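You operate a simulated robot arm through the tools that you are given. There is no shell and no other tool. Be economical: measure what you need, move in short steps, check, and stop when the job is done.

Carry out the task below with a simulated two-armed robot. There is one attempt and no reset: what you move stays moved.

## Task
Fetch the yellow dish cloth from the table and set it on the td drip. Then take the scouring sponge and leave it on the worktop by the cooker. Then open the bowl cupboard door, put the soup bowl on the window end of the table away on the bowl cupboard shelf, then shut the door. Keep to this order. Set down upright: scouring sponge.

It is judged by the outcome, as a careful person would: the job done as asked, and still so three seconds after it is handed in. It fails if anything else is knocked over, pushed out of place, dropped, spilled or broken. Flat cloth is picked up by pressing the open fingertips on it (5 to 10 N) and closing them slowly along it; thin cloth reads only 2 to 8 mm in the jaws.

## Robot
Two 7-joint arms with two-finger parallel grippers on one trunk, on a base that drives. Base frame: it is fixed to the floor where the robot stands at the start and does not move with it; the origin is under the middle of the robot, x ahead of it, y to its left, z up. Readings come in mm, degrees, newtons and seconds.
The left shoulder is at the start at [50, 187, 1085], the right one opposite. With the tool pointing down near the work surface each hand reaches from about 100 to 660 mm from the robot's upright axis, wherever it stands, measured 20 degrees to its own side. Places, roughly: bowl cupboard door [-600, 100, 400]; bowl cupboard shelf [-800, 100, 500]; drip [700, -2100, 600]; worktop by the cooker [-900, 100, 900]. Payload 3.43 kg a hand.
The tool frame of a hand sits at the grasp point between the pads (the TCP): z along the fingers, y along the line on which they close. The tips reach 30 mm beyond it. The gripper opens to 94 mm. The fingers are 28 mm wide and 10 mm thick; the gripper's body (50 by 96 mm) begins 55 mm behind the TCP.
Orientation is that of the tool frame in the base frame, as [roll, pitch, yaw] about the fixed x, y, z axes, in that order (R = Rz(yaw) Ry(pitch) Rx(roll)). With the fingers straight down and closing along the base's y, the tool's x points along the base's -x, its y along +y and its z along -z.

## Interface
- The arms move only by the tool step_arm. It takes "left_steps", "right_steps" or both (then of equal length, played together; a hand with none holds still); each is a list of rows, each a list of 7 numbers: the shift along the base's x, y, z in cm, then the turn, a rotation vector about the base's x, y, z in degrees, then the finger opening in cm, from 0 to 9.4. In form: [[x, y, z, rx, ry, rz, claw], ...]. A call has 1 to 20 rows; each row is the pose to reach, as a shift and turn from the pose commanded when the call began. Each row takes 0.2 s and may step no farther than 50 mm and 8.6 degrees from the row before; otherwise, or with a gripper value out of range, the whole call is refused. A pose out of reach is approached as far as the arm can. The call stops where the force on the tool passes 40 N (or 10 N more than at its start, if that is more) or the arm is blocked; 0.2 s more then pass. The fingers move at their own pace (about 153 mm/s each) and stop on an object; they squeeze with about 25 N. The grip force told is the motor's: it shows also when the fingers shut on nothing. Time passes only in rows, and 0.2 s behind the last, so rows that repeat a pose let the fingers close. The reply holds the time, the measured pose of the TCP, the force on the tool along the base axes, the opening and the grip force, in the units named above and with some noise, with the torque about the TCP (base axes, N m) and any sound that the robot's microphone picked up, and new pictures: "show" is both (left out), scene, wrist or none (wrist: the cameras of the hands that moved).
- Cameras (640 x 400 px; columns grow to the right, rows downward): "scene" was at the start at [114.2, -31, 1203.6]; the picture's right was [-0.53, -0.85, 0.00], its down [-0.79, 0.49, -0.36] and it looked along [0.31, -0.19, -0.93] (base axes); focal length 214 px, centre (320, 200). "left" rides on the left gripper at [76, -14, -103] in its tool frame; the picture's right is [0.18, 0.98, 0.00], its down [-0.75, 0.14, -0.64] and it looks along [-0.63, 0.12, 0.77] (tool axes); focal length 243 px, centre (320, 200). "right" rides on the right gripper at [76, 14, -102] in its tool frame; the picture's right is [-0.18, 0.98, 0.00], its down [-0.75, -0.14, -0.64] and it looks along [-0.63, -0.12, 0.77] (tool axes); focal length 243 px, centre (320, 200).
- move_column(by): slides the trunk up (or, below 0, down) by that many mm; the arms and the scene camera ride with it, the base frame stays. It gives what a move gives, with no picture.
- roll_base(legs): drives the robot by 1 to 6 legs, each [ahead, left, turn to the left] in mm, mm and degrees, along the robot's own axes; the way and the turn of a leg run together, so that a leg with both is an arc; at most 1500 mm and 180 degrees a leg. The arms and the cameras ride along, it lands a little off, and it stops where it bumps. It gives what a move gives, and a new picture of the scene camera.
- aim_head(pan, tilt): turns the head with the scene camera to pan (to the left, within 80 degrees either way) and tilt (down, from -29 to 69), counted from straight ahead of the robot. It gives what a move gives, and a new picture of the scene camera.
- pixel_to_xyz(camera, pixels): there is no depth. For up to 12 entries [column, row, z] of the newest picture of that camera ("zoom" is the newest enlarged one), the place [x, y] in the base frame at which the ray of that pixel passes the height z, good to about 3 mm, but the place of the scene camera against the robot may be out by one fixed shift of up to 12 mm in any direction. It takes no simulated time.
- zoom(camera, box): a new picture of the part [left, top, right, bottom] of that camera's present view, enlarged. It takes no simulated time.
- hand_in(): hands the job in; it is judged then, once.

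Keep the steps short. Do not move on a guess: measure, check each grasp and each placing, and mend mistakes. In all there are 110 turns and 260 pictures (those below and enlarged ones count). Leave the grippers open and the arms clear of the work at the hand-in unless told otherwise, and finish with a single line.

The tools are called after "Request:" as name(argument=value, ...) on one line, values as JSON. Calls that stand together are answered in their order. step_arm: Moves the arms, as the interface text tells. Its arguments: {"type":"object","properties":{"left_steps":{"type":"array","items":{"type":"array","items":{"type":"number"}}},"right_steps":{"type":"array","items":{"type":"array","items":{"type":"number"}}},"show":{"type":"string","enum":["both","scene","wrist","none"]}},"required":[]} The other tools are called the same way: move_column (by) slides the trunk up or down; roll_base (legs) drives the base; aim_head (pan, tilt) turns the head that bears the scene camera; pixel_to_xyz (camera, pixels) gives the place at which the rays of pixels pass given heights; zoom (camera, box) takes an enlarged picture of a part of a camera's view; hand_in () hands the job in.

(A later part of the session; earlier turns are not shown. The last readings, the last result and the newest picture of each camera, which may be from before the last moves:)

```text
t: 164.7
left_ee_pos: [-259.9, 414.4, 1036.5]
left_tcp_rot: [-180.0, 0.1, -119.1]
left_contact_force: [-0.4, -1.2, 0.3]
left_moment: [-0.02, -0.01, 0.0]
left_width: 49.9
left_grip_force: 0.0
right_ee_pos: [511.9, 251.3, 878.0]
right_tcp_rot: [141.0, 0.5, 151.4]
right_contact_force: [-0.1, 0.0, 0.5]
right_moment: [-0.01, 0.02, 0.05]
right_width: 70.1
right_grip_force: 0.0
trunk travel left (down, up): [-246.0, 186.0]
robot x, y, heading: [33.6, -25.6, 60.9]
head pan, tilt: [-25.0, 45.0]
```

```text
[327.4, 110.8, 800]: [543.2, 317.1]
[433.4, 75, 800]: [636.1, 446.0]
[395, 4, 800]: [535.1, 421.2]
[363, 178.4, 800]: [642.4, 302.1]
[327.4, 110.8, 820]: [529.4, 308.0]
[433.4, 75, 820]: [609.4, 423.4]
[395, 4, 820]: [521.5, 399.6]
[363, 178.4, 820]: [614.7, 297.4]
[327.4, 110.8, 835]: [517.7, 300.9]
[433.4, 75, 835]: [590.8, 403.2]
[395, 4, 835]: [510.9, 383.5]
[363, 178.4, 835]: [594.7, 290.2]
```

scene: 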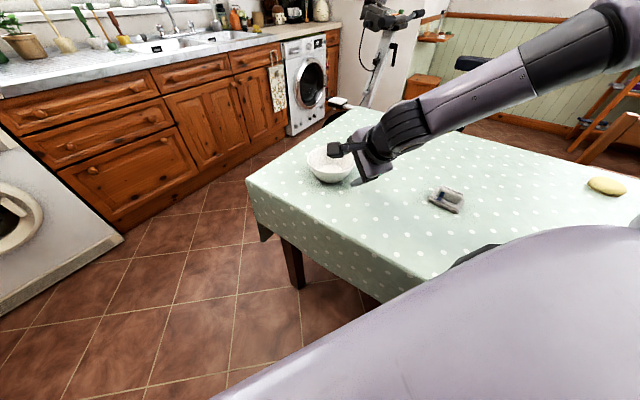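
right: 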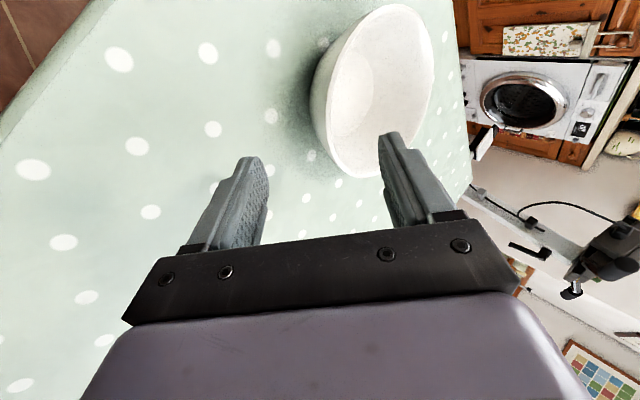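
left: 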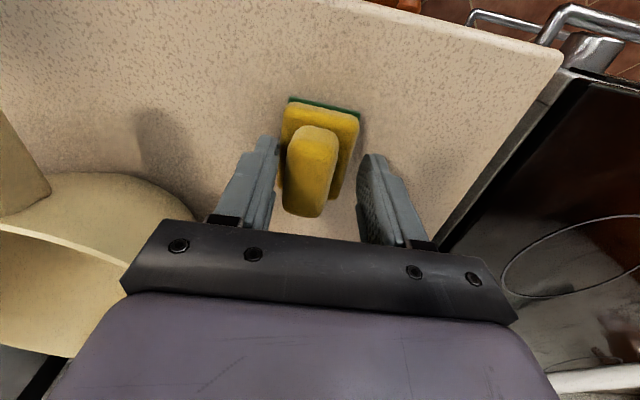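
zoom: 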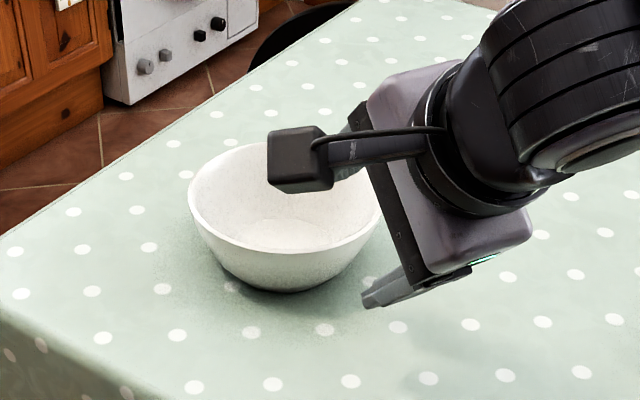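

Rim z≈820, centre (569,357), R≈70. I'll advance along the tool axis so the rim's near wall comes between the fingers.

Request:
step_arm(right_steps=[[0.5, 0.9, -1.2, 0, 0, 0, 7], [1, 1.8, -2.3, 0, 0, 0, 7], [1.4, 2.8, -3.5, 0, 0, 0, 7], [1.9, 3.7, -4.6, 0, 0, 0, 7], [1.9, 3.7, -4.6, 0, 0, 0, 7]])

Request:
zoom(camera="scene", box=[290, 120, 390, 205])

Request:
zoom(camera="right", box=[200, 60, 460, 240])

```text
t: 165.9
left_ee_pos: [-258.6, 414.8, 1036.1]
left_tcp_rot: [180.0, 0.0, -119.1]
left_contact_force: [0.2, -0.2, -0.4]
left_moment: [-0.04, 0.0, -0.02]
left_width: 49.7
left_grip_force: 0.0
right_ee_pos: [531.2, 288.0, 836.3]
right_tcp_rot: [141.1, 0.5, 151.4]
right_contact_force: [-0.5, 0.6, -0.3]
right_moment: [-0.01, -0.01, -0.01]
right_width: 70.2
right_grip_force: 0.0
trunk travel left (down, up): [-246.0, 186.0]
robot x, y, heading: [34.0, -26.2, 60.7]
head pan, tilt: [-25.0, 45.0]
```

scene: 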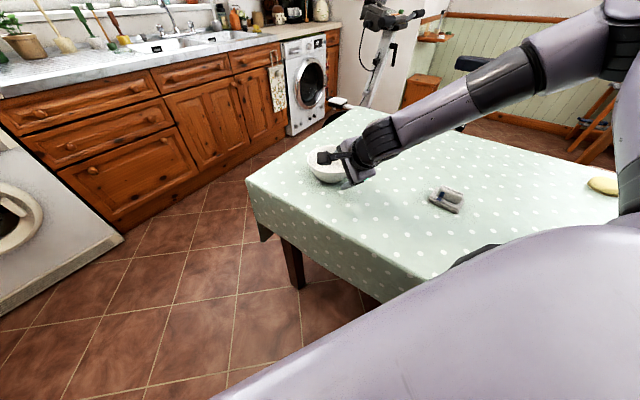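
right: 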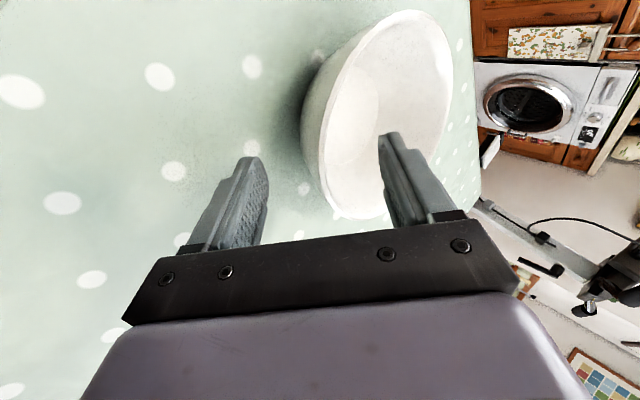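

```text
4.71 times, centred on (340, 162) of scene
```

zoom: 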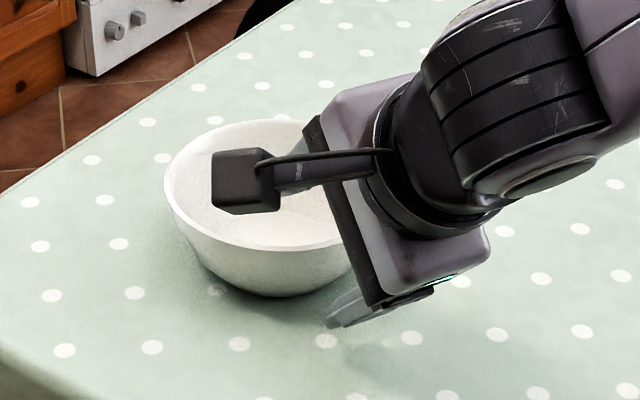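

```text
2.22 times, centred on (330, 150) of right
```

zoom: 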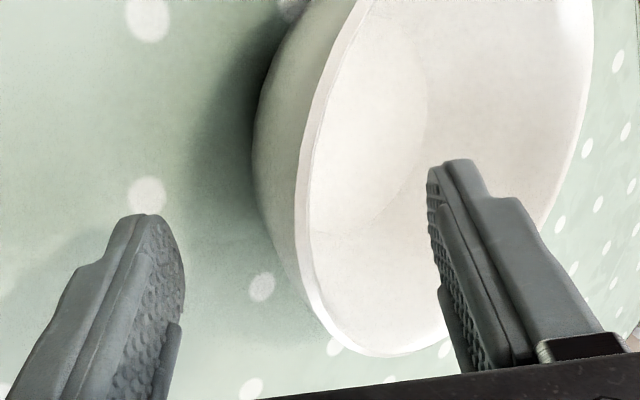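

The near wall is between the fingers. I'll close slowly.

Request:
step_arm(right_steps=[[0, 0, 0, 0, 0, 0, 5.5], [0, 0, 0, 0, 0, 0, 4], [0, 0, 0, 0, 0, 0, 3], [0, 0, 0, 0, 0, 0, 2], [0, 0, 0, 0, 0, 0, 1.2], [0, 0, 0, 0, 0, 0, 0.5], [0, 0, 0, 0, 0, 0, 0], [0, 0, 0, 0, 0, 0, 0]])

Request:
zoom(camera="right", box=[200, 60, 460, 240])

```text
t: 167.7
left_ee_pos: [-259.1, 414.8, 1035.6]
left_tcp_rot: [180.0, 0.1, -119.1]
left_contact_force: [0.4, -0.8, 0.6]
left_moment: [0.02, 0.0, 0.0]
left_width: 50.1
left_grip_force: 0.2
right_ee_pos: [531.7, 287.0, 835.2]
right_tcp_rot: [141.2, 0.5, 151.3]
right_contact_force: [-0.3, 0.3, -2.0]
right_moment: [-0.15, 0.08, -0.04]
right_width: 5.1
right_grip_force: 24.8
trunk travel left (down, up): [-246.0, 186.0]
robot x, y, heading: [37.4, -23.9, 60.8]
head pan, tilt: [-25.0, 45.0]
```

scene: 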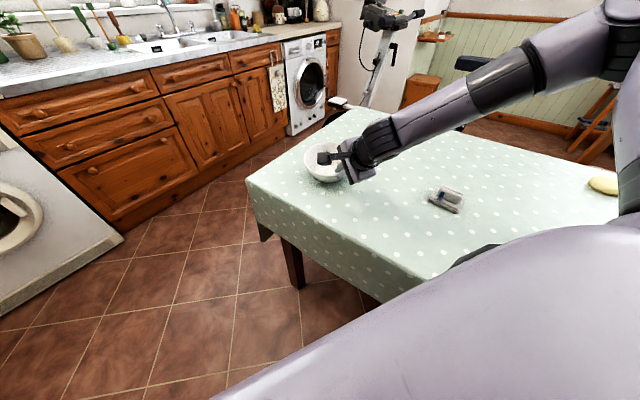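
right: 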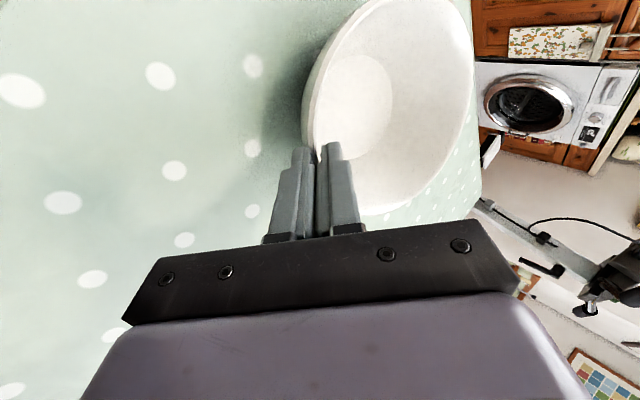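

```text
2.22 times, centred on (330, 150) of right
```

zoom: 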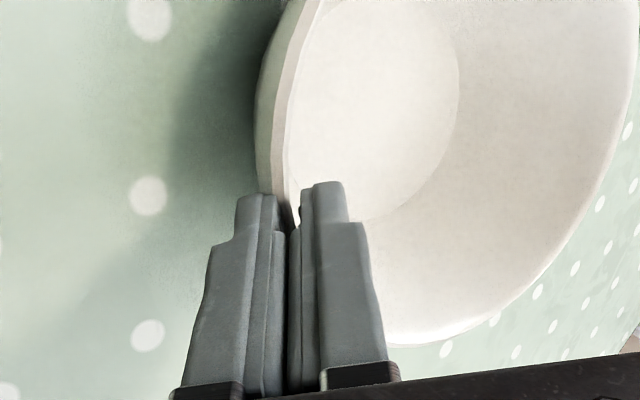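

The wall is gripped at 5 mm. I'll lift a little and check.

Request:
step_arm(right_steps=[[0, 0, 1, 0, 0, 0, 0], [0, 0, 3, 0, 0, 0, 0], [0, 0, 6, 0, 0, 0, 0], [0, 0, 10, 0, 0, 0, 0], [0, 0, 10, 0, 0, 0, 0]])

Request:
zoom(camera="scene", box=[280, 90, 410, 200])

```text
t: 168.9
left_ee_pos: [-259.9, 414.0, 1035.8]
left_tcp_rot: [180.0, 0.1, -119.1]
left_contact_force: [0.4, 1.0, 0.4]
left_moment: [0.01, -0.01, -0.04]
left_width: 50.1
left_grip_force: 0.0
right_ee_pos: [531.7, 287.3, 932.3]
right_tcp_rot: [141.1, 0.5, 151.4]
right_contact_force: [0.2, -1.7, -2.6]
right_moment: [-0.16, 0.07, -0.01]
right_width: 4.5
right_grip_force: 25.3
trunk travel left (down, up): [-246.0, 186.0]
robot x, y, heading: [35.6, -29.3, 61.0]
head pan, tilt: [-25.0, 45.0]
```

scene: 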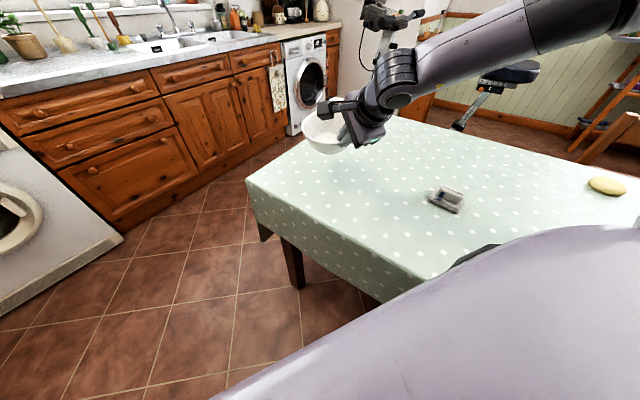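
right: 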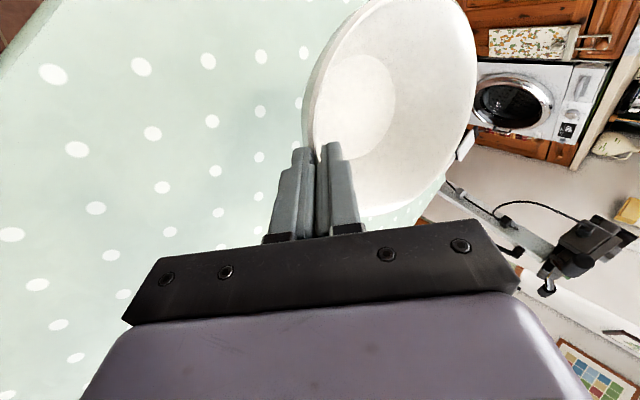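

```text
3.64 times, centred on (345, 145) of scene
```

zoom: 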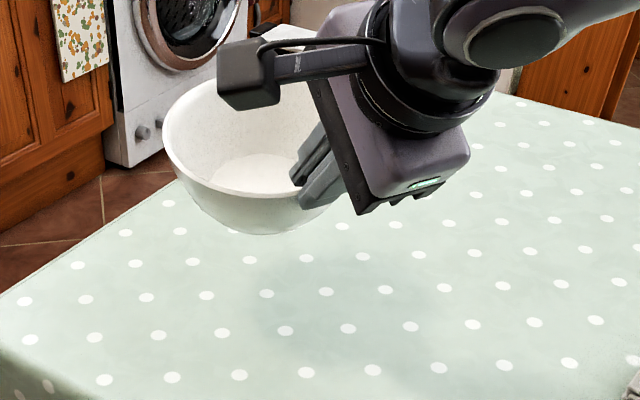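

The bowl is held level. I'll draw it toward the body and raise it.

Request:
step_arm(right_steps=[[-2, -0.9, 2, 0, 0, 0, 0], [-5, -2.2, 3.5, 0, 0, 0, 0], [-8.5, -3.8, 5, 0, 0, 0, 0], [-12, -5.4, 6, 0, 0, 0, 0], [-15.5, -7, 7, 0, 0, 0, 0], [-18.5, -8.3, 7, 0, 0, 0, 0], [-20, -8.9, 7, 0, 0, 0, 0], [-20, -8.9, 7, 0, 0, 0, 0]], show="wrist")

```text
t: 170.7
left_ee_pos: [-258.8, 415.0, 1036.3]
left_tcp_rot: [179.9, 0.1, -119.1]
left_contact_force: [0.0, -0.4, 0.4]
left_moment: [0.01, -0.01, 0.01]
left_width: 50.1
left_grip_force: 0.1
right_ee_pos: [330.3, 197.6, 1004.6]
right_tcp_rot: [141.2, 0.5, 151.3]
right_contact_force: [-0.1, 0.9, -1.6]
right_moment: [-0.15, 0.08, 0.0]
right_width: 4.7
right_grip_force: 25.1
trunk travel left (down, up): [-246.0, 186.0]
robot x, y, heading: [33.6, -26.6, 60.9]
head pan, tilt: [-25.0, 45.0]
```

right: 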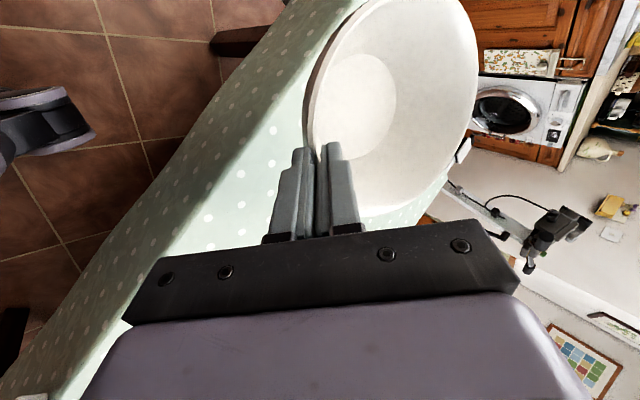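

Stable. I'll turn left to face the cupboard again.

Request:
roll_base(legs=[[0, 0, 60], [0, 0, 59]])

Request:
aim_head(pan=-15, tilt=45)

```text
t: 176.4
left_ee_pos: [-202.0, -497.4, 1036.0]
left_tcp_rot: [-179.9, 0.0, 0.2]
left_contact_force: [0.9, 0.6, -0.3]
left_moment: [-0.02, 0.04, -0.01]
left_width: 50.0
left_grip_force: 0.1
right_ee_pos: [-303.1, 120.6, 1003.6]
right_tcp_rot: [141.2, 0.5, -89.3]
right_contact_force: [-0.2, 0.4, -2.4]
right_moment: [0.01, -0.14, 0.01]
right_width: 4.8
right_grip_force: 24.9
trunk travel left (down, up): [-246.0, 186.0]
robot x, y, heading: [30.6, -24.7, -179.9]
head pan, tilt: [-25.0, 45.0]
```

scene: 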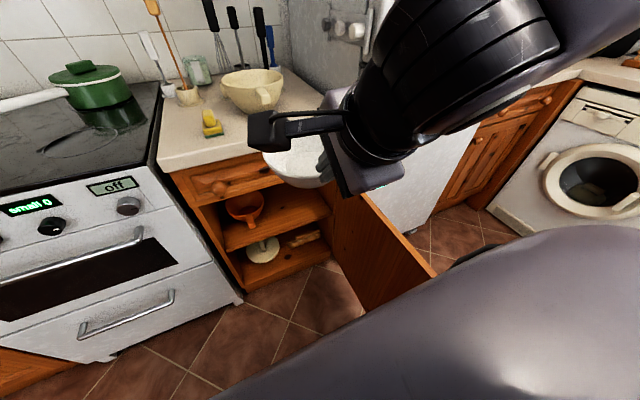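

```text
t: 177.1
left_ee_pos: [-202.0, -497.6, 1035.3]
left_tcp_rot: [180.0, 0.1, 0.2]
left_contact_force: [-0.6, -0.5, -0.3]
left_moment: [-0.01, -0.02, 0.0]
left_width: 50.1
left_grip_force: 0.0
right_ee_pos: [-303.3, 120.9, 1004.5]
right_tcp_rot: [141.2, 0.5, -89.4]
right_contact_force: [0.0, -0.1, -2.1]
right_moment: [0.01, -0.19, 0.01]
right_width: 4.8
right_grip_force: 24.6
trunk travel left (down, up): [-246.0, 186.0]
robot x, y, heading: [35.3, -24.6, -180.0]
head pan, tilt: [-15.0, 45.0]
```

scene: 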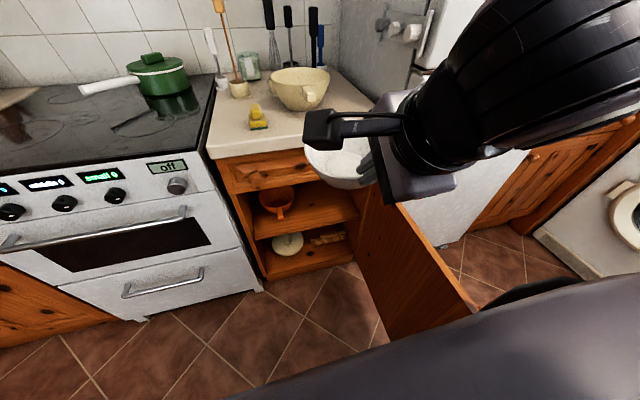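

The robot faces the cupboard with the bowl level. I'll shift the base 50 mm left, then lower the bowl in front of the opening, keeping it clear of the worktop edge.

Request:
roll_base(legs=[[0, 50, 0]])

Request:
step_arm(right_steps=[[-0.8, 1.2, -3.5, 0, 0, 0, 0], [-1.6, 2.4, -7, 0, 0, 0, 0], [-2.4, 3.6, -10.5, 0, 0, 0, 0], [-3.2, 4.8, -14, 0, 0, 0, 0], [-4, 6, -17.5, 0, 0, 0, 0], [-4.8, 7.2, -21, 0, 0, 0, 0], [-5.6, 8.4, -24.5, 0, 0, 0, 0], [-6.4, 9.6, -28, 0, 0, 0, 0], [-7.2, 10.8, -31.5, 0, 0, 0, 0], [-8, 12, -35, 0, 0, 0, 0], [-8.5, 12, -38, 0, 0, 0, 0], [-8.5, 12, -38, 0, 0, 0, 0]])

```text
t: 178.1
left_ee_pos: [-202.4, -547.9, 1036.1]
left_tcp_rot: [180.0, 0.1, 0.2]
left_contact_force: [-0.5, 0.2, -0.3]
left_moment: [0.03, -0.02, -0.04]
left_width: 49.8
left_grip_force: 0.0
right_ee_pos: [-303.4, 71.6, 1004.1]
right_tcp_rot: [141.1, 0.5, -89.3]
right_contact_force: [0.3, 0.0, -2.1]
right_moment: [-0.01, -0.18, 0.01]
right_width: 4.7
right_grip_force: 24.7
trunk travel left (down, up): [-246.0, 186.0]
robot x, y, heading: [31.5, -74.9, -179.9]
head pan, tilt: [-15.0, 45.0]
```

scene: 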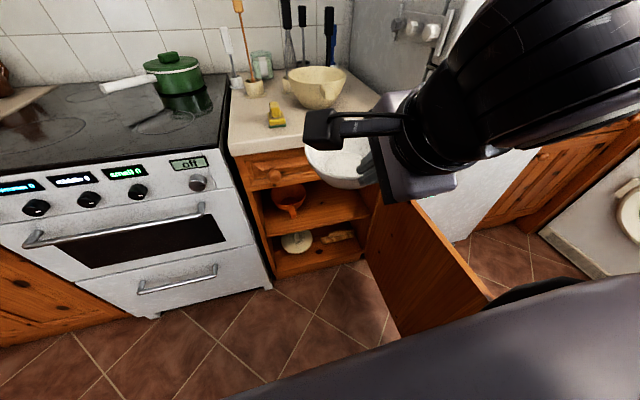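

```text
t: 180.7
left_ee_pos: [-203.4, -547.3, 1035.4]
left_tcp_rot: [-180.0, 0.1, 0.1]
left_contact_force: [0.2, 0.0, -0.2]
left_moment: [-0.02, 0.01, 0.01]
left_width: 49.9
left_grip_force: 0.0
right_ee_pos: [-393.5, 184.0, 724.6]
right_tcp_rot: [141.2, 0.6, -89.4]
right_contact_force: [-0.2, 0.9, -1.9]
right_moment: [0.0, -0.17, -0.01]
right_width: 4.5
right_grip_force: 25.1
right hand out of reach, approached as far as the arm can: row 2, 3, 4, 8, 9, 10, 11, 12
trunk travel left (down, up): [-246.0, 186.0]
robot x, y, heading: [34.4, -74.1, -180.0]
head pan, tilt: [-15.0, 45.0]
```

scene: 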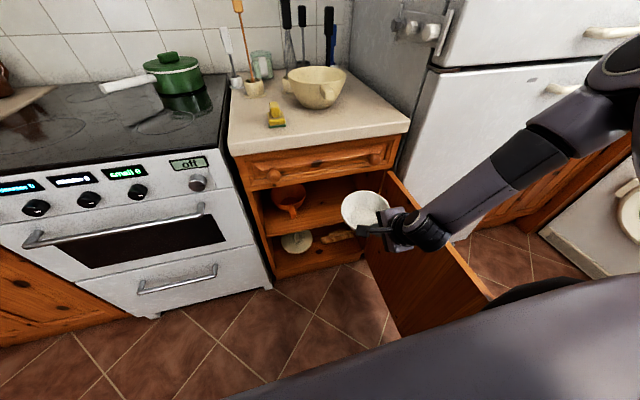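
right: 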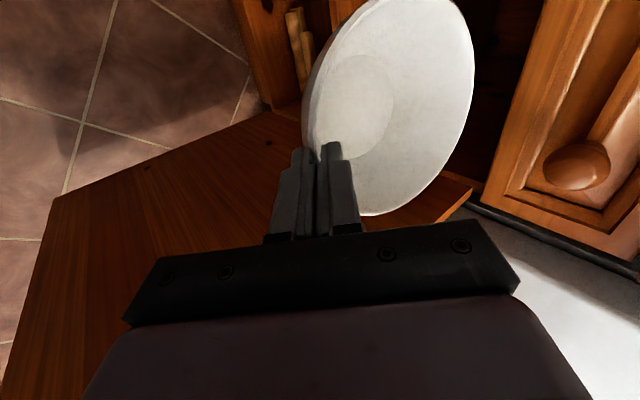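

The arm stops at z≈725, so the trunk will do the rest. I'll lower 120 mm and shift the base 35 mm left so the bowl goes in at y≈150.

Request:
roll_base(legs=[[0, 35, 0]])

Request:
move_column(by=-115)

Request:
aim_head(pan=-20, tilt=40)

Request:
zoom(camera="scene", box=[220, 90, 500, 310])

```text
t: 181.5
left_ee_pos: [-202.0, -581.3, 1036.8]
left_tcp_rot: [-179.9, 0.0, 0.4]
left_contact_force: [-0.1, -0.8, 0.1]
left_moment: [0.01, -0.03, -0.04]
left_width: 50.3
left_grip_force: 0.0
right_ee_pos: [-393.9, 149.1, 725.6]
right_tcp_rot: [141.4, 0.6, -89.4]
right_contact_force: [-0.6, -0.3, -1.3]
right_moment: [0.0, -0.18, -0.03]
right_width: 4.8
right_grip_force: 24.9
trunk travel left (down, up): [-246.0, 186.0]
robot x, y, heading: [36.7, -107.5, -179.7]
head pan, tilt: [-15.0, 45.0]
```

scene: 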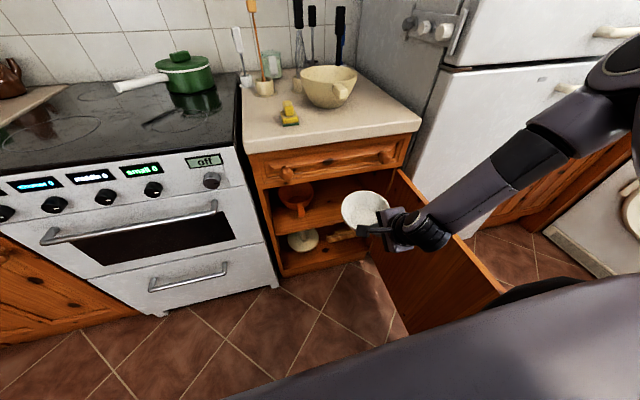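

```text
t: 183.0
left_ee_pos: [-203.1, -582.1, 920.4]
left_tcp_rot: [-180.0, 0.1, 0.3]
left_contact_force: [0.0, 0.2, -0.6]
left_moment: [-0.04, 0.04, -0.02]
left_width: 49.9
left_grip_force: 0.0
right_ee_pos: [-394.2, 150.2, 610.3]
right_tcp_rot: [141.4, 0.7, -89.3]
right_contact_force: [0.2, -0.7, -1.6]
right_moment: [0.01, -0.19, -0.01]
right_width: 5.0
right_grip_force: 25.4
trunk travel left (down, up): [-131.0, 301.0]
robot x, y, heading: [35.8, -109.9, -180.1]
head pan, tilt: [-15.0, 45.0]
```

```text
t: 183.6
left_ee_pos: [-200.6, -581.6, 920.9]
left_tcp_rot: [180.0, 0.1, 0.3]
left_contact_force: [0.4, 0.5, -0.5]
left_moment: [-0.02, 0.0, 0.02]
left_width: 50.2
left_grip_force: 0.0
right_ee_pos: [-394.6, 150.3, 609.5]
right_tcp_rot: [141.3, 0.6, -89.3]
right_contact_force: [-0.2, -0.2, -2.2]
right_moment: [-0.01, -0.18, 0.02]
right_width: 4.9
right_grip_force: 25.1
trunk travel left (down, up): [-131.0, 301.0]
robot x, y, heading: [38.5, -106.5, -180.0]
head pan, tilt: [-20.0, 40.0]
```

scene: 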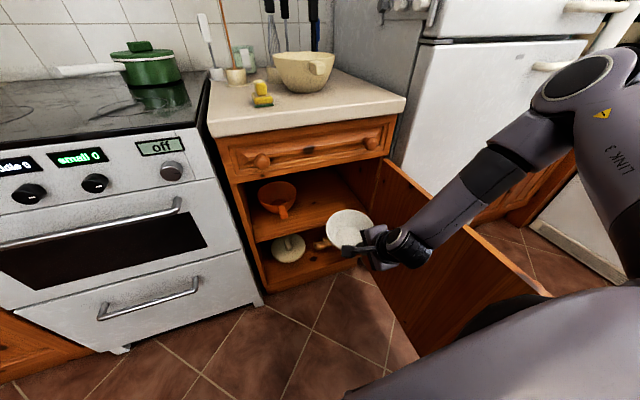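

```text
1.82 times, centred on (360, 200) of scene
```

zoom: 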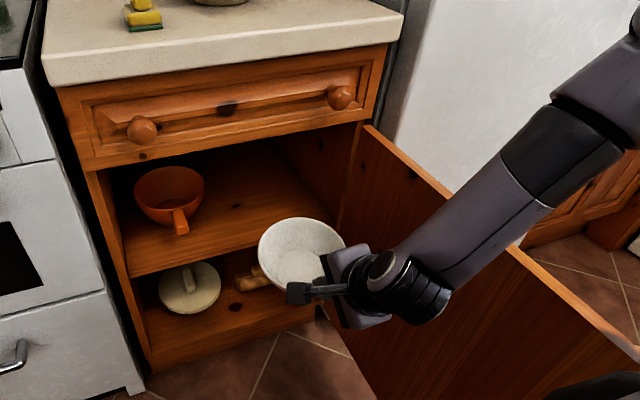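

The bowl is in front of the opening, bottom at about z 535 (shelf ≈ 500). I'll drive 130 mm ahead, then check.

Request:
roll_base(legs=[[130, 0, 0]])

Request:
zoom(camera="scene", box=[220, 120, 500, 340])

Request:
step_arm(right_steps=[[0, 0, 0, 0, 0, 0, 0]], show="wrist")

```text
t: 184.9
left_ee_pos: [-328.9, -583.3, 919.8]
left_tcp_rot: [180.0, 0.1, 0.2]
left_contact_force: [1.0, 0.5, -0.1]
left_moment: [0.01, 0.01, 0.0]
left_width: 50.0
left_grip_force: 0.1
right_ee_pos: [-523.1, 150.1, 609.6]
right_tcp_rot: [141.4, 0.6, -89.3]
right_contact_force: [-0.3, 0.6, -1.8]
right_moment: [0.01, -0.15, 0.01]
right_width: 4.9
right_grip_force: 25.1
trunk travel left (down, up): [-131.0, 301.0]
robot x, y, heading: [-92.2, -109.7, -179.6]
head pan, tilt: [-20.0, 40.0]
```

scene: 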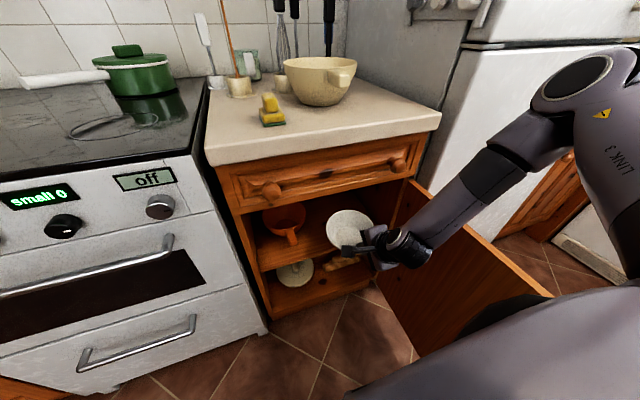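

```text
1.82 times, centred on (360, 230) of scene
```

zoom: 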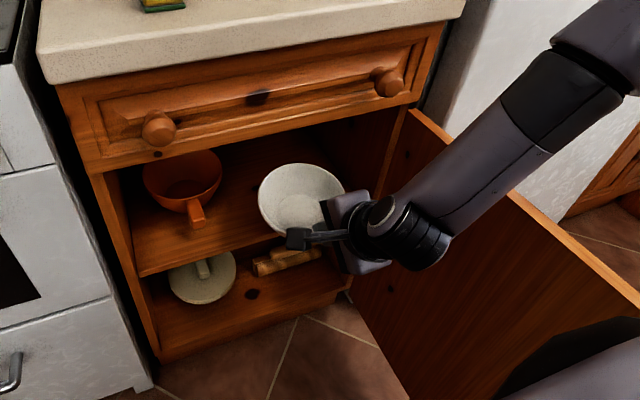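

```text
t: 185.3
left_ee_pos: [-329.8, -582.9, 920.8]
left_tcp_rot: [180.0, 0.2, 0.3]
left_contact_force: [-0.1, -0.7, -0.2]
left_moment: [-0.03, 0.0, 0.01]
left_width: 50.1
left_grip_force: 0.1
right_ee_pos: [-523.4, 148.9, 609.5]
right_tcp_rot: [141.5, 0.5, -89.3]
right_contact_force: [-0.1, -0.2, -2.1]
right_moment: [0.03, -0.15, -0.02]
right_width: 4.9
right_grip_force: 25.1
trunk travel left (down, up): [-131.0, 301.0]
robot x, y, heading: [-89.1, -112.2, -179.6]
head pan, tilt: [-20.0, 40.0]
```

right: 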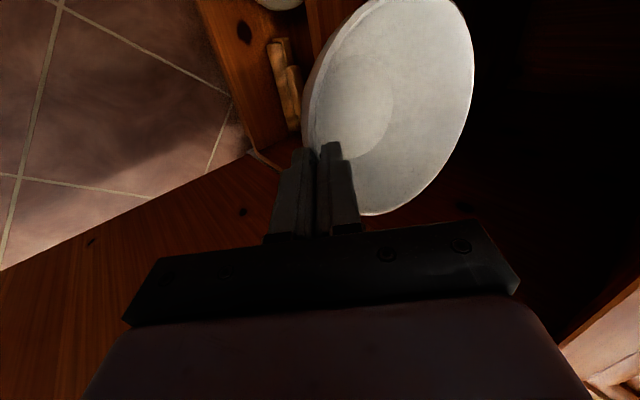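

The bowl is entering the opening, clear of the orange pan. I'll advance with the arm about 10 cm.

Request:
step_arm(right_steps=[[-2, 0, 0, 0, 0, 0, 0], [-4, 0, 0, 0, 0, 0, 0], [-6, 0, 0, 0, 0, 0, 0], [-8, 0, 0, 0, 0, 0, 0], [-10.5, 0, 0, 0, 0, 0, 0], [-10.5, 0, 0, 0, 0, 0, 0]])

Request:
zoom(camera="scene", box=[240, 130, 440, 300])

```text
t: 186.7
left_ee_pos: [-329.9, -581.7, 921.1]
left_tcp_rot: [-179.9, 0.1, 0.3]
left_contact_force: [-0.4, 0.1, -0.3]
left_moment: [0.03, 0.0, 0.0]
left_width: 50.1
left_grip_force: 0.1
right_ee_pos: [-621.0, 159.0, 627.3]
right_tcp_rot: [141.3, 0.4, -89.3]
right_contact_force: [-0.4, -0.3, -2.3]
right_moment: [-0.04, -0.17, 0.02]
right_width: 4.8
right_grip_force: 25.0
right hand out of reach, approached as far as the arm can: row 3, 4, 5, 6
trunk travel left (down, up): [-131.0, 301.0]
robot x, y, heading: [-92.1, -108.4, -179.6]
head pan, tilt: [-20.0, 40.0]
```

scene: 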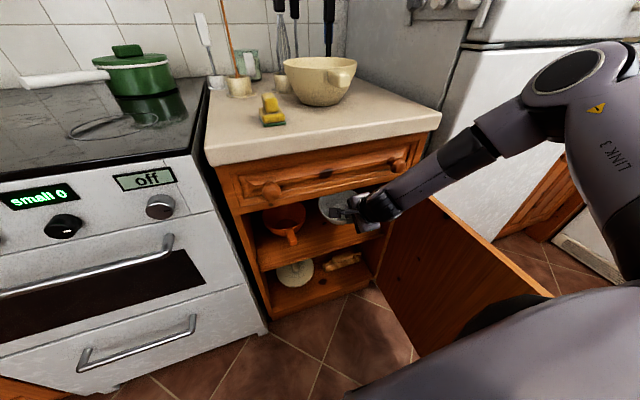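
right: 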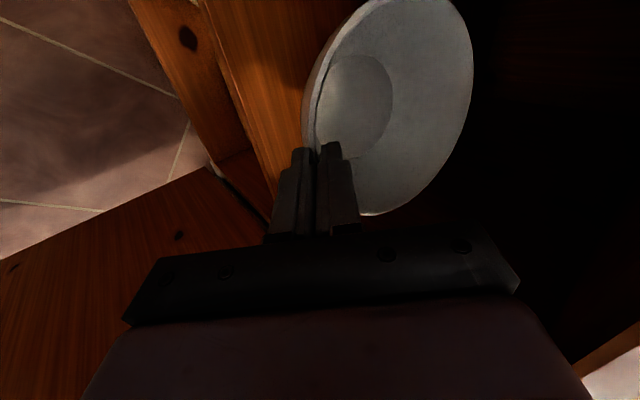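

```text
2.35 times, centred on (340, 215) of scene
```

zoom: 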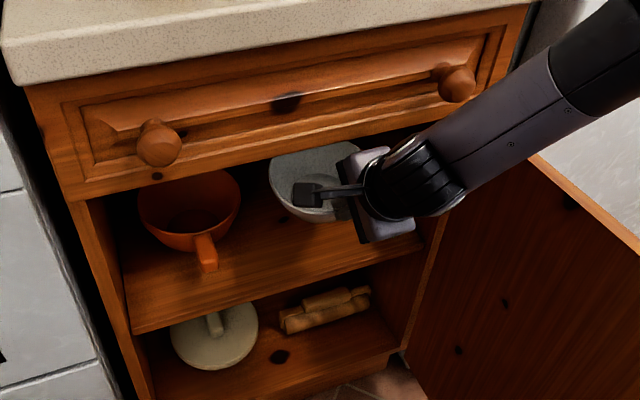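

The bowl is inside with its bottom at about z 552. I'll lower by the trunk in steps, watching the force.

Request:
move_column(by=-35)

Request:
move_column(by=-10)

Request:
zoom(camera="scene", box=[240, 130, 440, 300])

```text
t: 187.5
left_ee_pos: [-330.0, -581.2, 885.6]
left_tcp_rot: [-180.0, 0.1, 0.4]
left_contact_force: [-0.4, -0.2, 0.6]
left_moment: [-0.02, -0.02, -0.03]
left_width: 49.6
left_grip_force: 0.1
right_ee_pos: [-620.6, 159.9, 590.3]
right_tcp_rot: [141.4, 0.5, -89.3]
right_contact_force: [0.7, 0.3, -2.0]
right_moment: [0.01, -0.14, -0.01]
right_width: 4.9
right_grip_force: 24.2
trunk travel left (down, up): [-96.0, 336.0]
robot x, y, heading: [-89.2, -109.3, -179.8]
head pan, tilt: [-20.0, 40.0]
```

```text
t: 188.1
left_ee_pos: [-329.7, -582.5, 875.0]
left_tcp_rot: [-180.0, 0.1, 0.3]
left_contact_force: [1.4, 0.2, -0.5]
left_moment: [0.02, -0.04, -0.03]
left_width: 50.2
left_grip_force: 0.0
right_ee_pos: [-621.1, 159.3, 582.5]
right_tcp_rot: [141.4, 0.6, -89.3]
right_contact_force: [-0.8, -0.1, -2.6]
right_moment: [0.01, -0.14, 0.01]
right_width: 4.6
right_grip_force: 24.9
trunk travel left (down, up): [-86.0, 346.0]
robot x, y, heading: [-89.9, -110.7, -179.5]
head pan, tilt: [-20.0, 40.0]
```

```text
2.35 times, centred on (340, 215) of scene
```

zoom: 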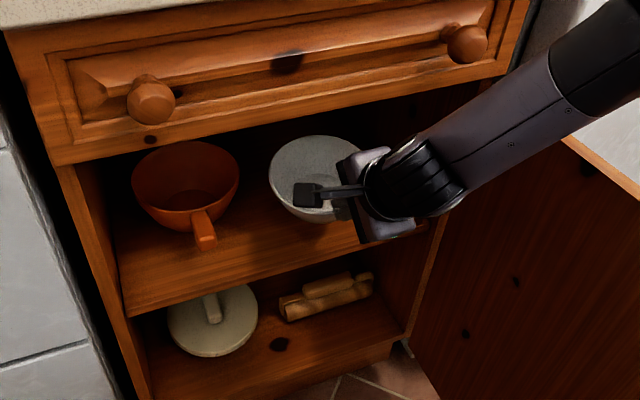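

Request:
move_column(by=-8)

Request:
move_column(by=-5)

```text
t: 188.7
left_ee_pos: [-330.4, -581.7, 867.9]
left_tcp_rot: [179.9, 0.1, 0.3]
left_contact_force: [-0.9, -0.5, 0.0]
left_moment: [0.0, -0.01, 0.0]
left_width: 50.0
left_grip_force: 0.1
right_ee_pos: [-620.0, 159.1, 573.5]
right_tcp_rot: [141.4, 0.4, -89.4]
right_contact_force: [0.6, 0.2, -2.0]
right_moment: [0.02, -0.2, -0.01]
right_width: 4.7
right_grip_force: 25.0
trunk travel left (down, up): [-78.0, 354.0]
robot x, y, heading: [-93.5, -105.2, -179.6]
head pan, tilt: [-20.0, 40.0]
```

```text
t: 189.2
left_ee_pos: [-329.5, -582.8, 862.1]
left_tcp_rot: [-179.9, 0.1, 0.3]
left_contact_force: [0.6, 0.2, 0.3]
left_moment: [0.03, 0.0, 0.0]
left_width: 50.2
left_grip_force: 0.0
right_ee_pos: [-619.2, 159.8, 568.7]
right_tcp_rot: [141.4, 0.5, -89.3]
right_contact_force: [-0.5, 0.4, -1.9]
right_moment: [-0.03, -0.17, 0.02]
right_width: 4.5
right_grip_force: 24.8
trunk travel left (down, up): [-73.0, 359.0]
robot x, y, heading: [-93.9, -110.6, -179.8]
head pan, tilt: [-20.0, 40.0]
```

Request:
move_column(by=-6)

Request:
move_column(by=-5)

Request:
zoom(camera="scene", box=[280, 160, 400, 260])

```text
t: 189.7
left_ee_pos: [-329.1, -583.2, 856.4]
left_tcp_rot: [180.0, 0.1, 0.3]
left_contact_force: [-0.2, 0.3, -0.3]
left_moment: [0.02, -0.02, 0.04]
left_width: 50.2
left_grip_force: 0.0
right_ee_pos: [-619.9, 158.8, 562.6]
right_tcp_rot: [141.4, 0.4, -89.3]
right_contact_force: [0.8, -0.7, -1.7]
right_moment: [0.0, -0.16, 0.04]
right_width: 4.7
right_grip_force: 24.8
trunk travel left (down, up): [-67.0, 365.0]
robot x, y, heading: [-93.0, -110.2, -179.8]
head pan, tilt: [-20.0, 40.0]
```

```text
t: 190.3
left_ee_pos: [-329.9, -583.2, 850.6]
left_tcp_rot: [-180.0, 0.0, 0.3]
left_contact_force: [0.0, -0.6, -0.3]
left_moment: [0.02, -0.02, -0.01]
left_width: 50.2
left_grip_force: 0.1
right_ee_pos: [-621.2, 160.1, 558.1]
right_tcp_rot: [141.4, 0.6, -89.3]
right_contact_force: [-0.5, -0.5, -1.4]
right_moment: [-0.01, -0.18, 0.01]
right_width: 4.9
right_grip_force: 24.2
trunk travel left (down, up): [-62.0, 370.0]
robot x, y, heading: [-90.8, -109.6, -179.9]
head pan, tilt: [-20.0, 40.0]
```

```text
4.00 times, centred on (340, 210) of scene
```

zoom: 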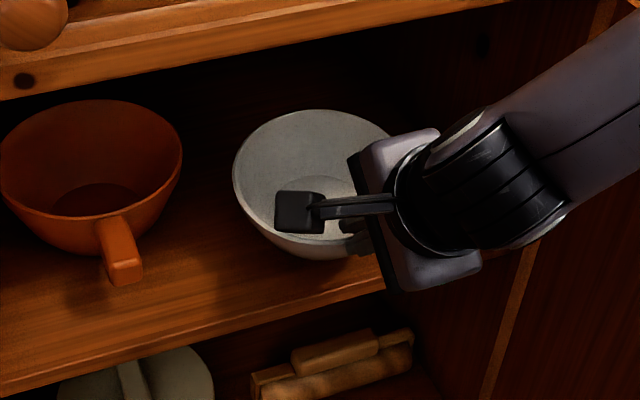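

Request:
move_column(by=-5)

Request:
move_column(by=-5)

```text
t: 190.8
left_ee_pos: [-329.6, -582.4, 847.4]
left_tcp_rot: [180.0, 0.1, 0.3]
left_contact_force: [-0.4, -0.2, 0.4]
left_moment: [0.0, 0.0, -0.03]
left_width: 50.1
left_grip_force: 0.0
right_ee_pos: [-620.8, 160.4, 553.5]
right_tcp_rot: [141.4, 0.5, -89.3]
right_contact_force: [0.6, 0.3, -2.0]
right_moment: [-0.01, -0.18, -0.03]
right_width: 4.7
right_grip_force: 25.3
trunk travel left (down, up): [-57.0, 375.0]
robot x, y, heading: [-92.7, -111.6, -179.5]
head pan, tilt: [-20.0, 40.0]
```

```text
t: 191.4
left_ee_pos: [-329.1, -582.9, 841.1]
left_tcp_rot: [180.0, 0.1, 0.3]
left_contact_force: [-0.1, -0.1, -0.3]
left_moment: [0.01, -0.01, 0.03]
left_width: 50.2
left_grip_force: 0.0
right_ee_pos: [-620.8, 159.4, 547.7]
right_tcp_rot: [141.4, 0.5, -89.3]
right_contact_force: [0.6, 0.0, -2.4]
right_moment: [0.01, -0.15, -0.02]
right_width: 4.8
right_grip_force: 25.2
trunk travel left (down, up): [-52.0, 380.0]
robot x, y, heading: [-93.3, -110.1, -179.8]
head pan, tilt: [-20.0, 40.0]
```

Request:
move_column(by=-4)

Request:
move_column(by=-4)

Request:
zoom(camera="scene", box=[280, 160, 400, 260])

```text
t: 191.9
left_ee_pos: [-329.7, -583.1, 838.6]
left_tcp_rot: [-180.0, 0.1, 0.2]
left_contact_force: [0.2, 0.7, 0.2]
left_moment: [-0.03, 0.02, -0.01]
left_width: 50.0
left_grip_force: 0.0
right_ee_pos: [-621.2, 159.6, 545.0]
right_tcp_rot: [141.3, 0.6, -89.3]
right_contact_force: [0.1, 1.0, -2.7]
right_moment: [-0.01, -0.16, 0.0]
right_width: 4.8
right_grip_force: 25.0
trunk travel left (down, up): [-48.0, 384.0]
robot x, y, heading: [-93.5, -111.3, -179.7]
head pan, tilt: [-20.0, 40.0]
```

```text
t: 192.4
left_ee_pos: [-329.1, -581.9, 833.5]
left_tcp_rot: [180.0, 0.1, 0.3]
left_contact_force: [0.5, -0.3, -0.3]
left_moment: [-0.01, 0.0, 0.01]
left_width: 50.0
left_grip_force: 0.1
right_ee_pos: [-620.1, 160.0, 540.1]
right_tcp_rot: [141.5, 0.5, -89.3]
right_contact_force: [-0.3, 0.7, -2.4]
right_moment: [0.03, -0.15, 0.0]
right_width: 4.7
right_grip_force: 24.8
trunk travel left (down, up): [-44.0, 388.0]
robot x, y, heading: [-90.8, -112.4, -179.7]
head pan, tilt: [-20.0, 40.0]
```

```text
4.00 times, centred on (340, 210) of scene
```

zoom: 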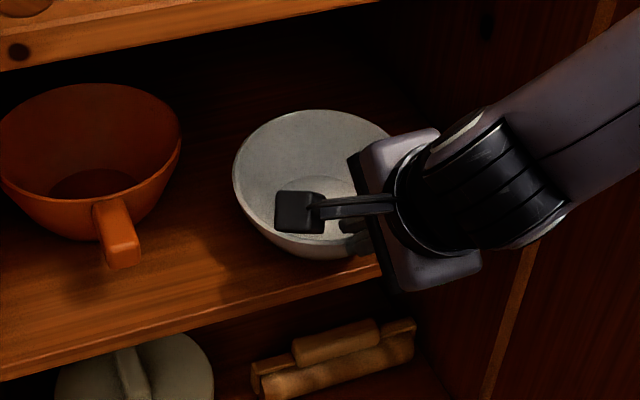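

The shelf seems lower and set further back than I estimated. I'll drive 30 mm further in so the base sits fully on it, then continue lowering.

Request:
roll_base(legs=[[30, 0, 0]])

Request:
move_column(by=-4)

Request:
move_column(by=-4)

Request:
step_arm(right_steps=[[0, 0, 0, 0, 0, 0, 0]], show="wrist")

Request:
zoom(camera="right", box=[200, 0, 500, 240])

```text
t: 193.3
left_ee_pos: [-360.5, -582.9, 833.1]
left_tcp_rot: [-180.0, 0.1, 0.2]
left_contact_force: [0.9, 0.1, -0.7]
left_moment: [-0.01, 0.03, -0.02]
left_width: 50.0
left_grip_force: 0.2
right_ee_pos: [-651.6, 159.1, 539.8]
right_tcp_rot: [141.4, 0.5, -89.4]
right_contact_force: [0.7, 0.4, -2.1]
right_moment: [0.0, -0.21, -0.02]
right_width: 4.8
right_grip_force: 24.4
trunk travel left (down, up): [-44.0, 388.0]
robot x, y, heading: [-120.0, -108.7, -179.7]
head pan, tilt: [-20.0, 40.0]
```

scene: 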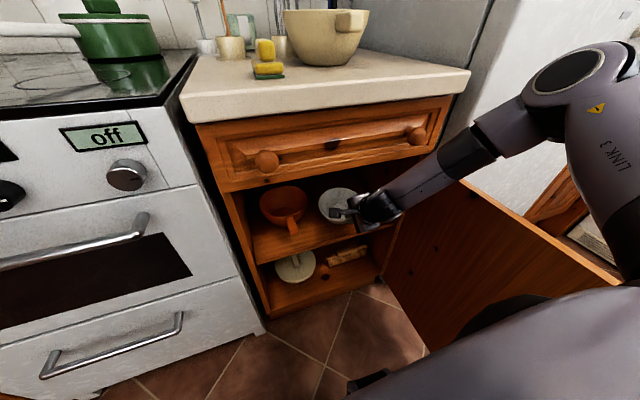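

```text
t: 193.8
left_ee_pos: [-359.5, -582.8, 829.7]
left_tcp_rot: [179.9, 0.0, 0.4]
left_contact_force: [-0.1, -0.1, -0.5]
left_moment: [-0.04, 0.0, -0.01]
left_width: 49.8
left_grip_force: 0.1
right_ee_pos: [-650.8, 159.7, 534.9]
right_tcp_rot: [141.4, 0.5, -89.3]
right_contact_force: [-0.1, 0.1, -2.3]
right_moment: [0.0, -0.16, -0.01]
right_width: 4.7
right_grip_force: 24.9
trunk travel left (down, up): [-40.0, 392.0]
robot x, y, heading: [-123.0, -110.7, -179.5]
head pan, tilt: [-20.0, 40.0]
```

```text
t: 194.3
left_ee_pos: [-358.5, -583.1, 826.0]
left_tcp_rot: [-179.9, 0.1, 0.4]
left_contact_force: [0.4, -0.6, 0.4]
left_moment: [0.0, 0.0, 0.0]
left_width: 49.9
left_grip_force: 0.0
right_ee_pos: [-651.7, 158.9, 533.5]
right_tcp_rot: [141.2, 0.5, -89.3]
right_contact_force: [5.2, -0.2, 10.0]
right_moment: [-0.11, 0.07, 0.05]
right_width: 4.6
right_grip_force: 24.5
trunk travel left (down, up): [-36.0, 396.0]
robot x, y, heading: [-122.1, -108.2, -179.8]
head pan, tilt: [-20.0, 40.0]
```

```text
t: 194.7
left_ee_pos: [-358.9, -583.5, 826.3]
left_tcp_rot: [180.0, 0.2, 0.2]
left_contact_force: [0.0, 0.3, 0.0]
left_moment: [0.03, 0.03, 0.0]
left_width: 50.0
left_grip_force: 0.1
right_ee_pos: [-650.2, 159.4, 534.0]
right_tcp_rot: [141.2, 0.6, -89.3]
right_contact_force: [6.3, -0.1, 12.8]
right_moment: [-0.12, 0.12, 0.04]
right_width: 4.5
right_grip_force: 25.0
trunk travel left (down, up): [-36.0, 396.0]
robot x, y, heading: [-118.3, -107.8, -179.9]
head pan, tilt: [-20.0, 40.0]
```

right: 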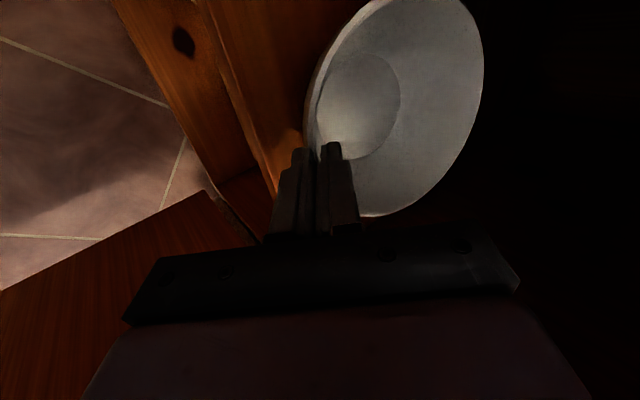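

```text
1.67 times, centred on (350, 120) of right
```

zoom: 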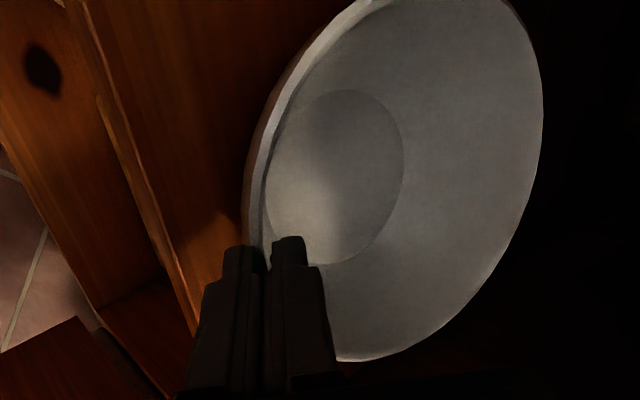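

Contact at 13 N; the bowl rests on the shelf. I'll release slowly.

Request:
step_arm(right_steps=[[0, 0, 0, 0, 0, 0, 0.6], [0, 0, 0, 0, 0, 0, 0.9], [0, 0, 0, 0, 0, 0, 1.3], [0, 0, 0, 0, 0, 0, 1.9], [0, 0, 0, 0, 0, 0, 2.6], [0, 0, 0, 0, 0, 0, 3.4], [0, 0, 0, 0, 0, 0, 4], [0, 0, 0, 0, 0, 0, 4]])

Request:
zoom(camera="right", box=[200, 0, 500, 240])

Request:
zoom(camera="scene", box=[280, 160, 400, 260])

```text
t: 196.5
left_ee_pos: [-358.4, -582.3, 825.5]
left_tcp_rot: [-180.0, 0.1, 0.3]
left_contact_force: [-0.8, -0.4, -0.3]
left_moment: [0.01, 0.02, 0.02]
left_width: 49.8
left_grip_force: 0.1
right_ee_pos: [-652.0, 160.6, 532.3]
right_tcp_rot: [141.4, 0.6, -89.3]
right_contact_force: [0.7, 1.0, -0.4]
right_moment: [-0.03, 0.03, -0.02]
right_width: 39.9
right_grip_force: 0.0
trunk travel left (down, up): [-36.0, 396.0]
robot x, y, heading: [-121.0, -110.6, -179.4]
head pan, tilt: [-20.0, 40.0]
```

scene: 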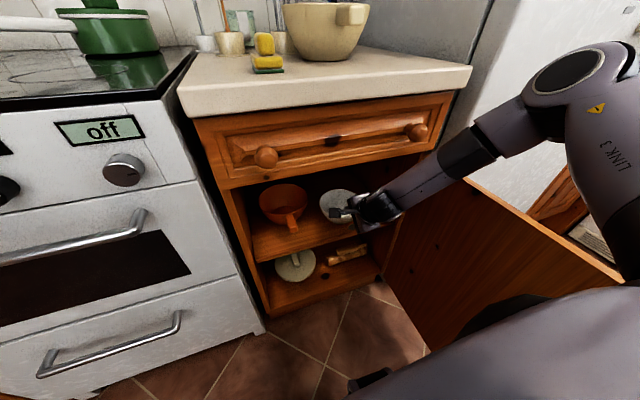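
right: 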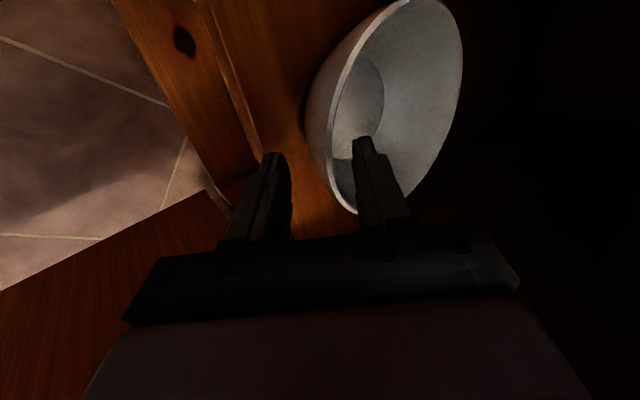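

```text
1.67 times, centred on (350, 120) of right
```

zoom: 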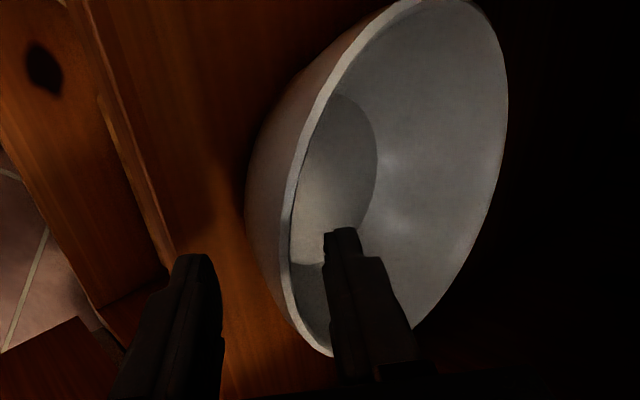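

```text
4.00 times, centred on (340, 210) of scene
```

zoom: 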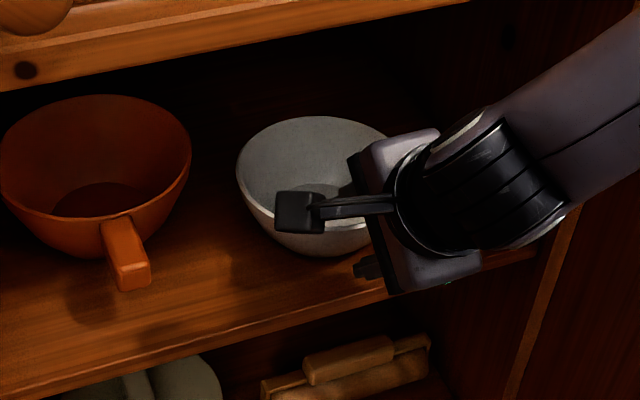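

The bowl now sits level on the shelf. I'll withdraw along the tool axis, then back out.

Request:
step_arm(right_steps=[[0.8, 0, 1, 0, 0, 0, 4], [1.6, 0, 2, 0, 0, 0, 4], [2.4, 0, 3, 0, 0, 0, 4], [3.2, 0, 4, 0, 0, 0, 4], [4, 0, 5, 0, 0, 0, 4], [4, 0, 5, 0, 0, 0, 4]])

Request:
zoom(camera="scene", box=[260, 140, 420, 270])

```text
t: 197.9
left_ee_pos: [-359.4, -582.6, 825.4]
left_tcp_rot: [-180.0, 0.0, 0.3]
left_contact_force: [0.3, 0.0, -0.2]
left_moment: [0.0, 0.01, 0.0]
left_width: 49.9
left_grip_force: 0.1
right_ee_pos: [-609.7, 159.7, 582.2]
right_tcp_rot: [141.3, 0.8, -89.3]
right_contact_force: [-0.5, 0.5, 0.1]
right_moment: [-0.04, 0.02, 0.0]
right_width: 39.8
right_grip_force: 0.1
trunk travel left (down, up): [-36.0, 396.0]
robot x, y, heading: [-118.5, -111.2, -179.8]
head pan, tilt: [-20.0, 40.0]
```

scene: 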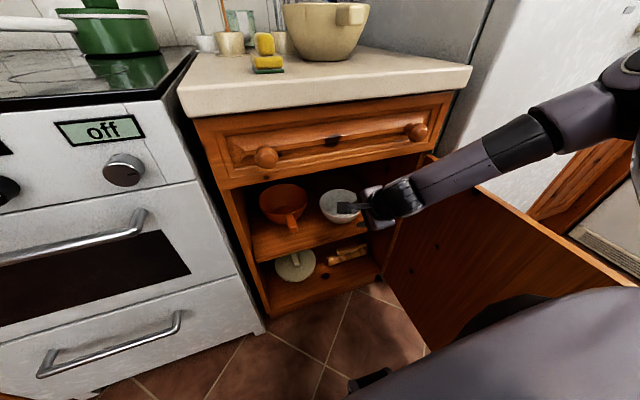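
right: 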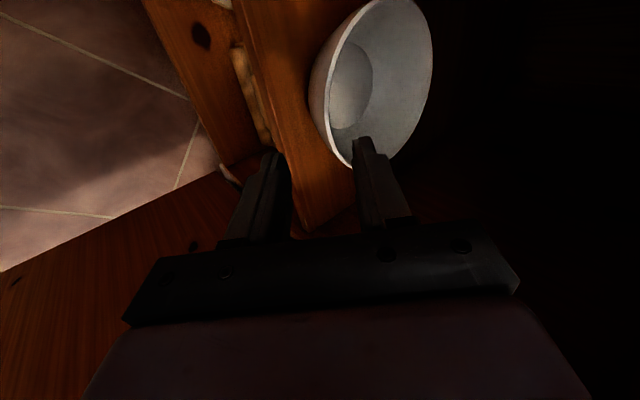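

```text
3.08 times, centred on (340, 205) of scene
```

zoom: 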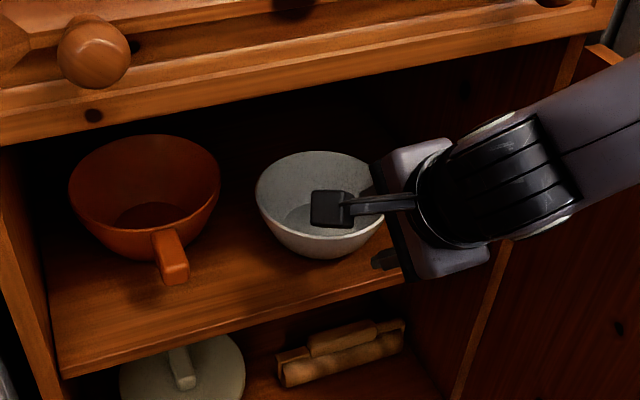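

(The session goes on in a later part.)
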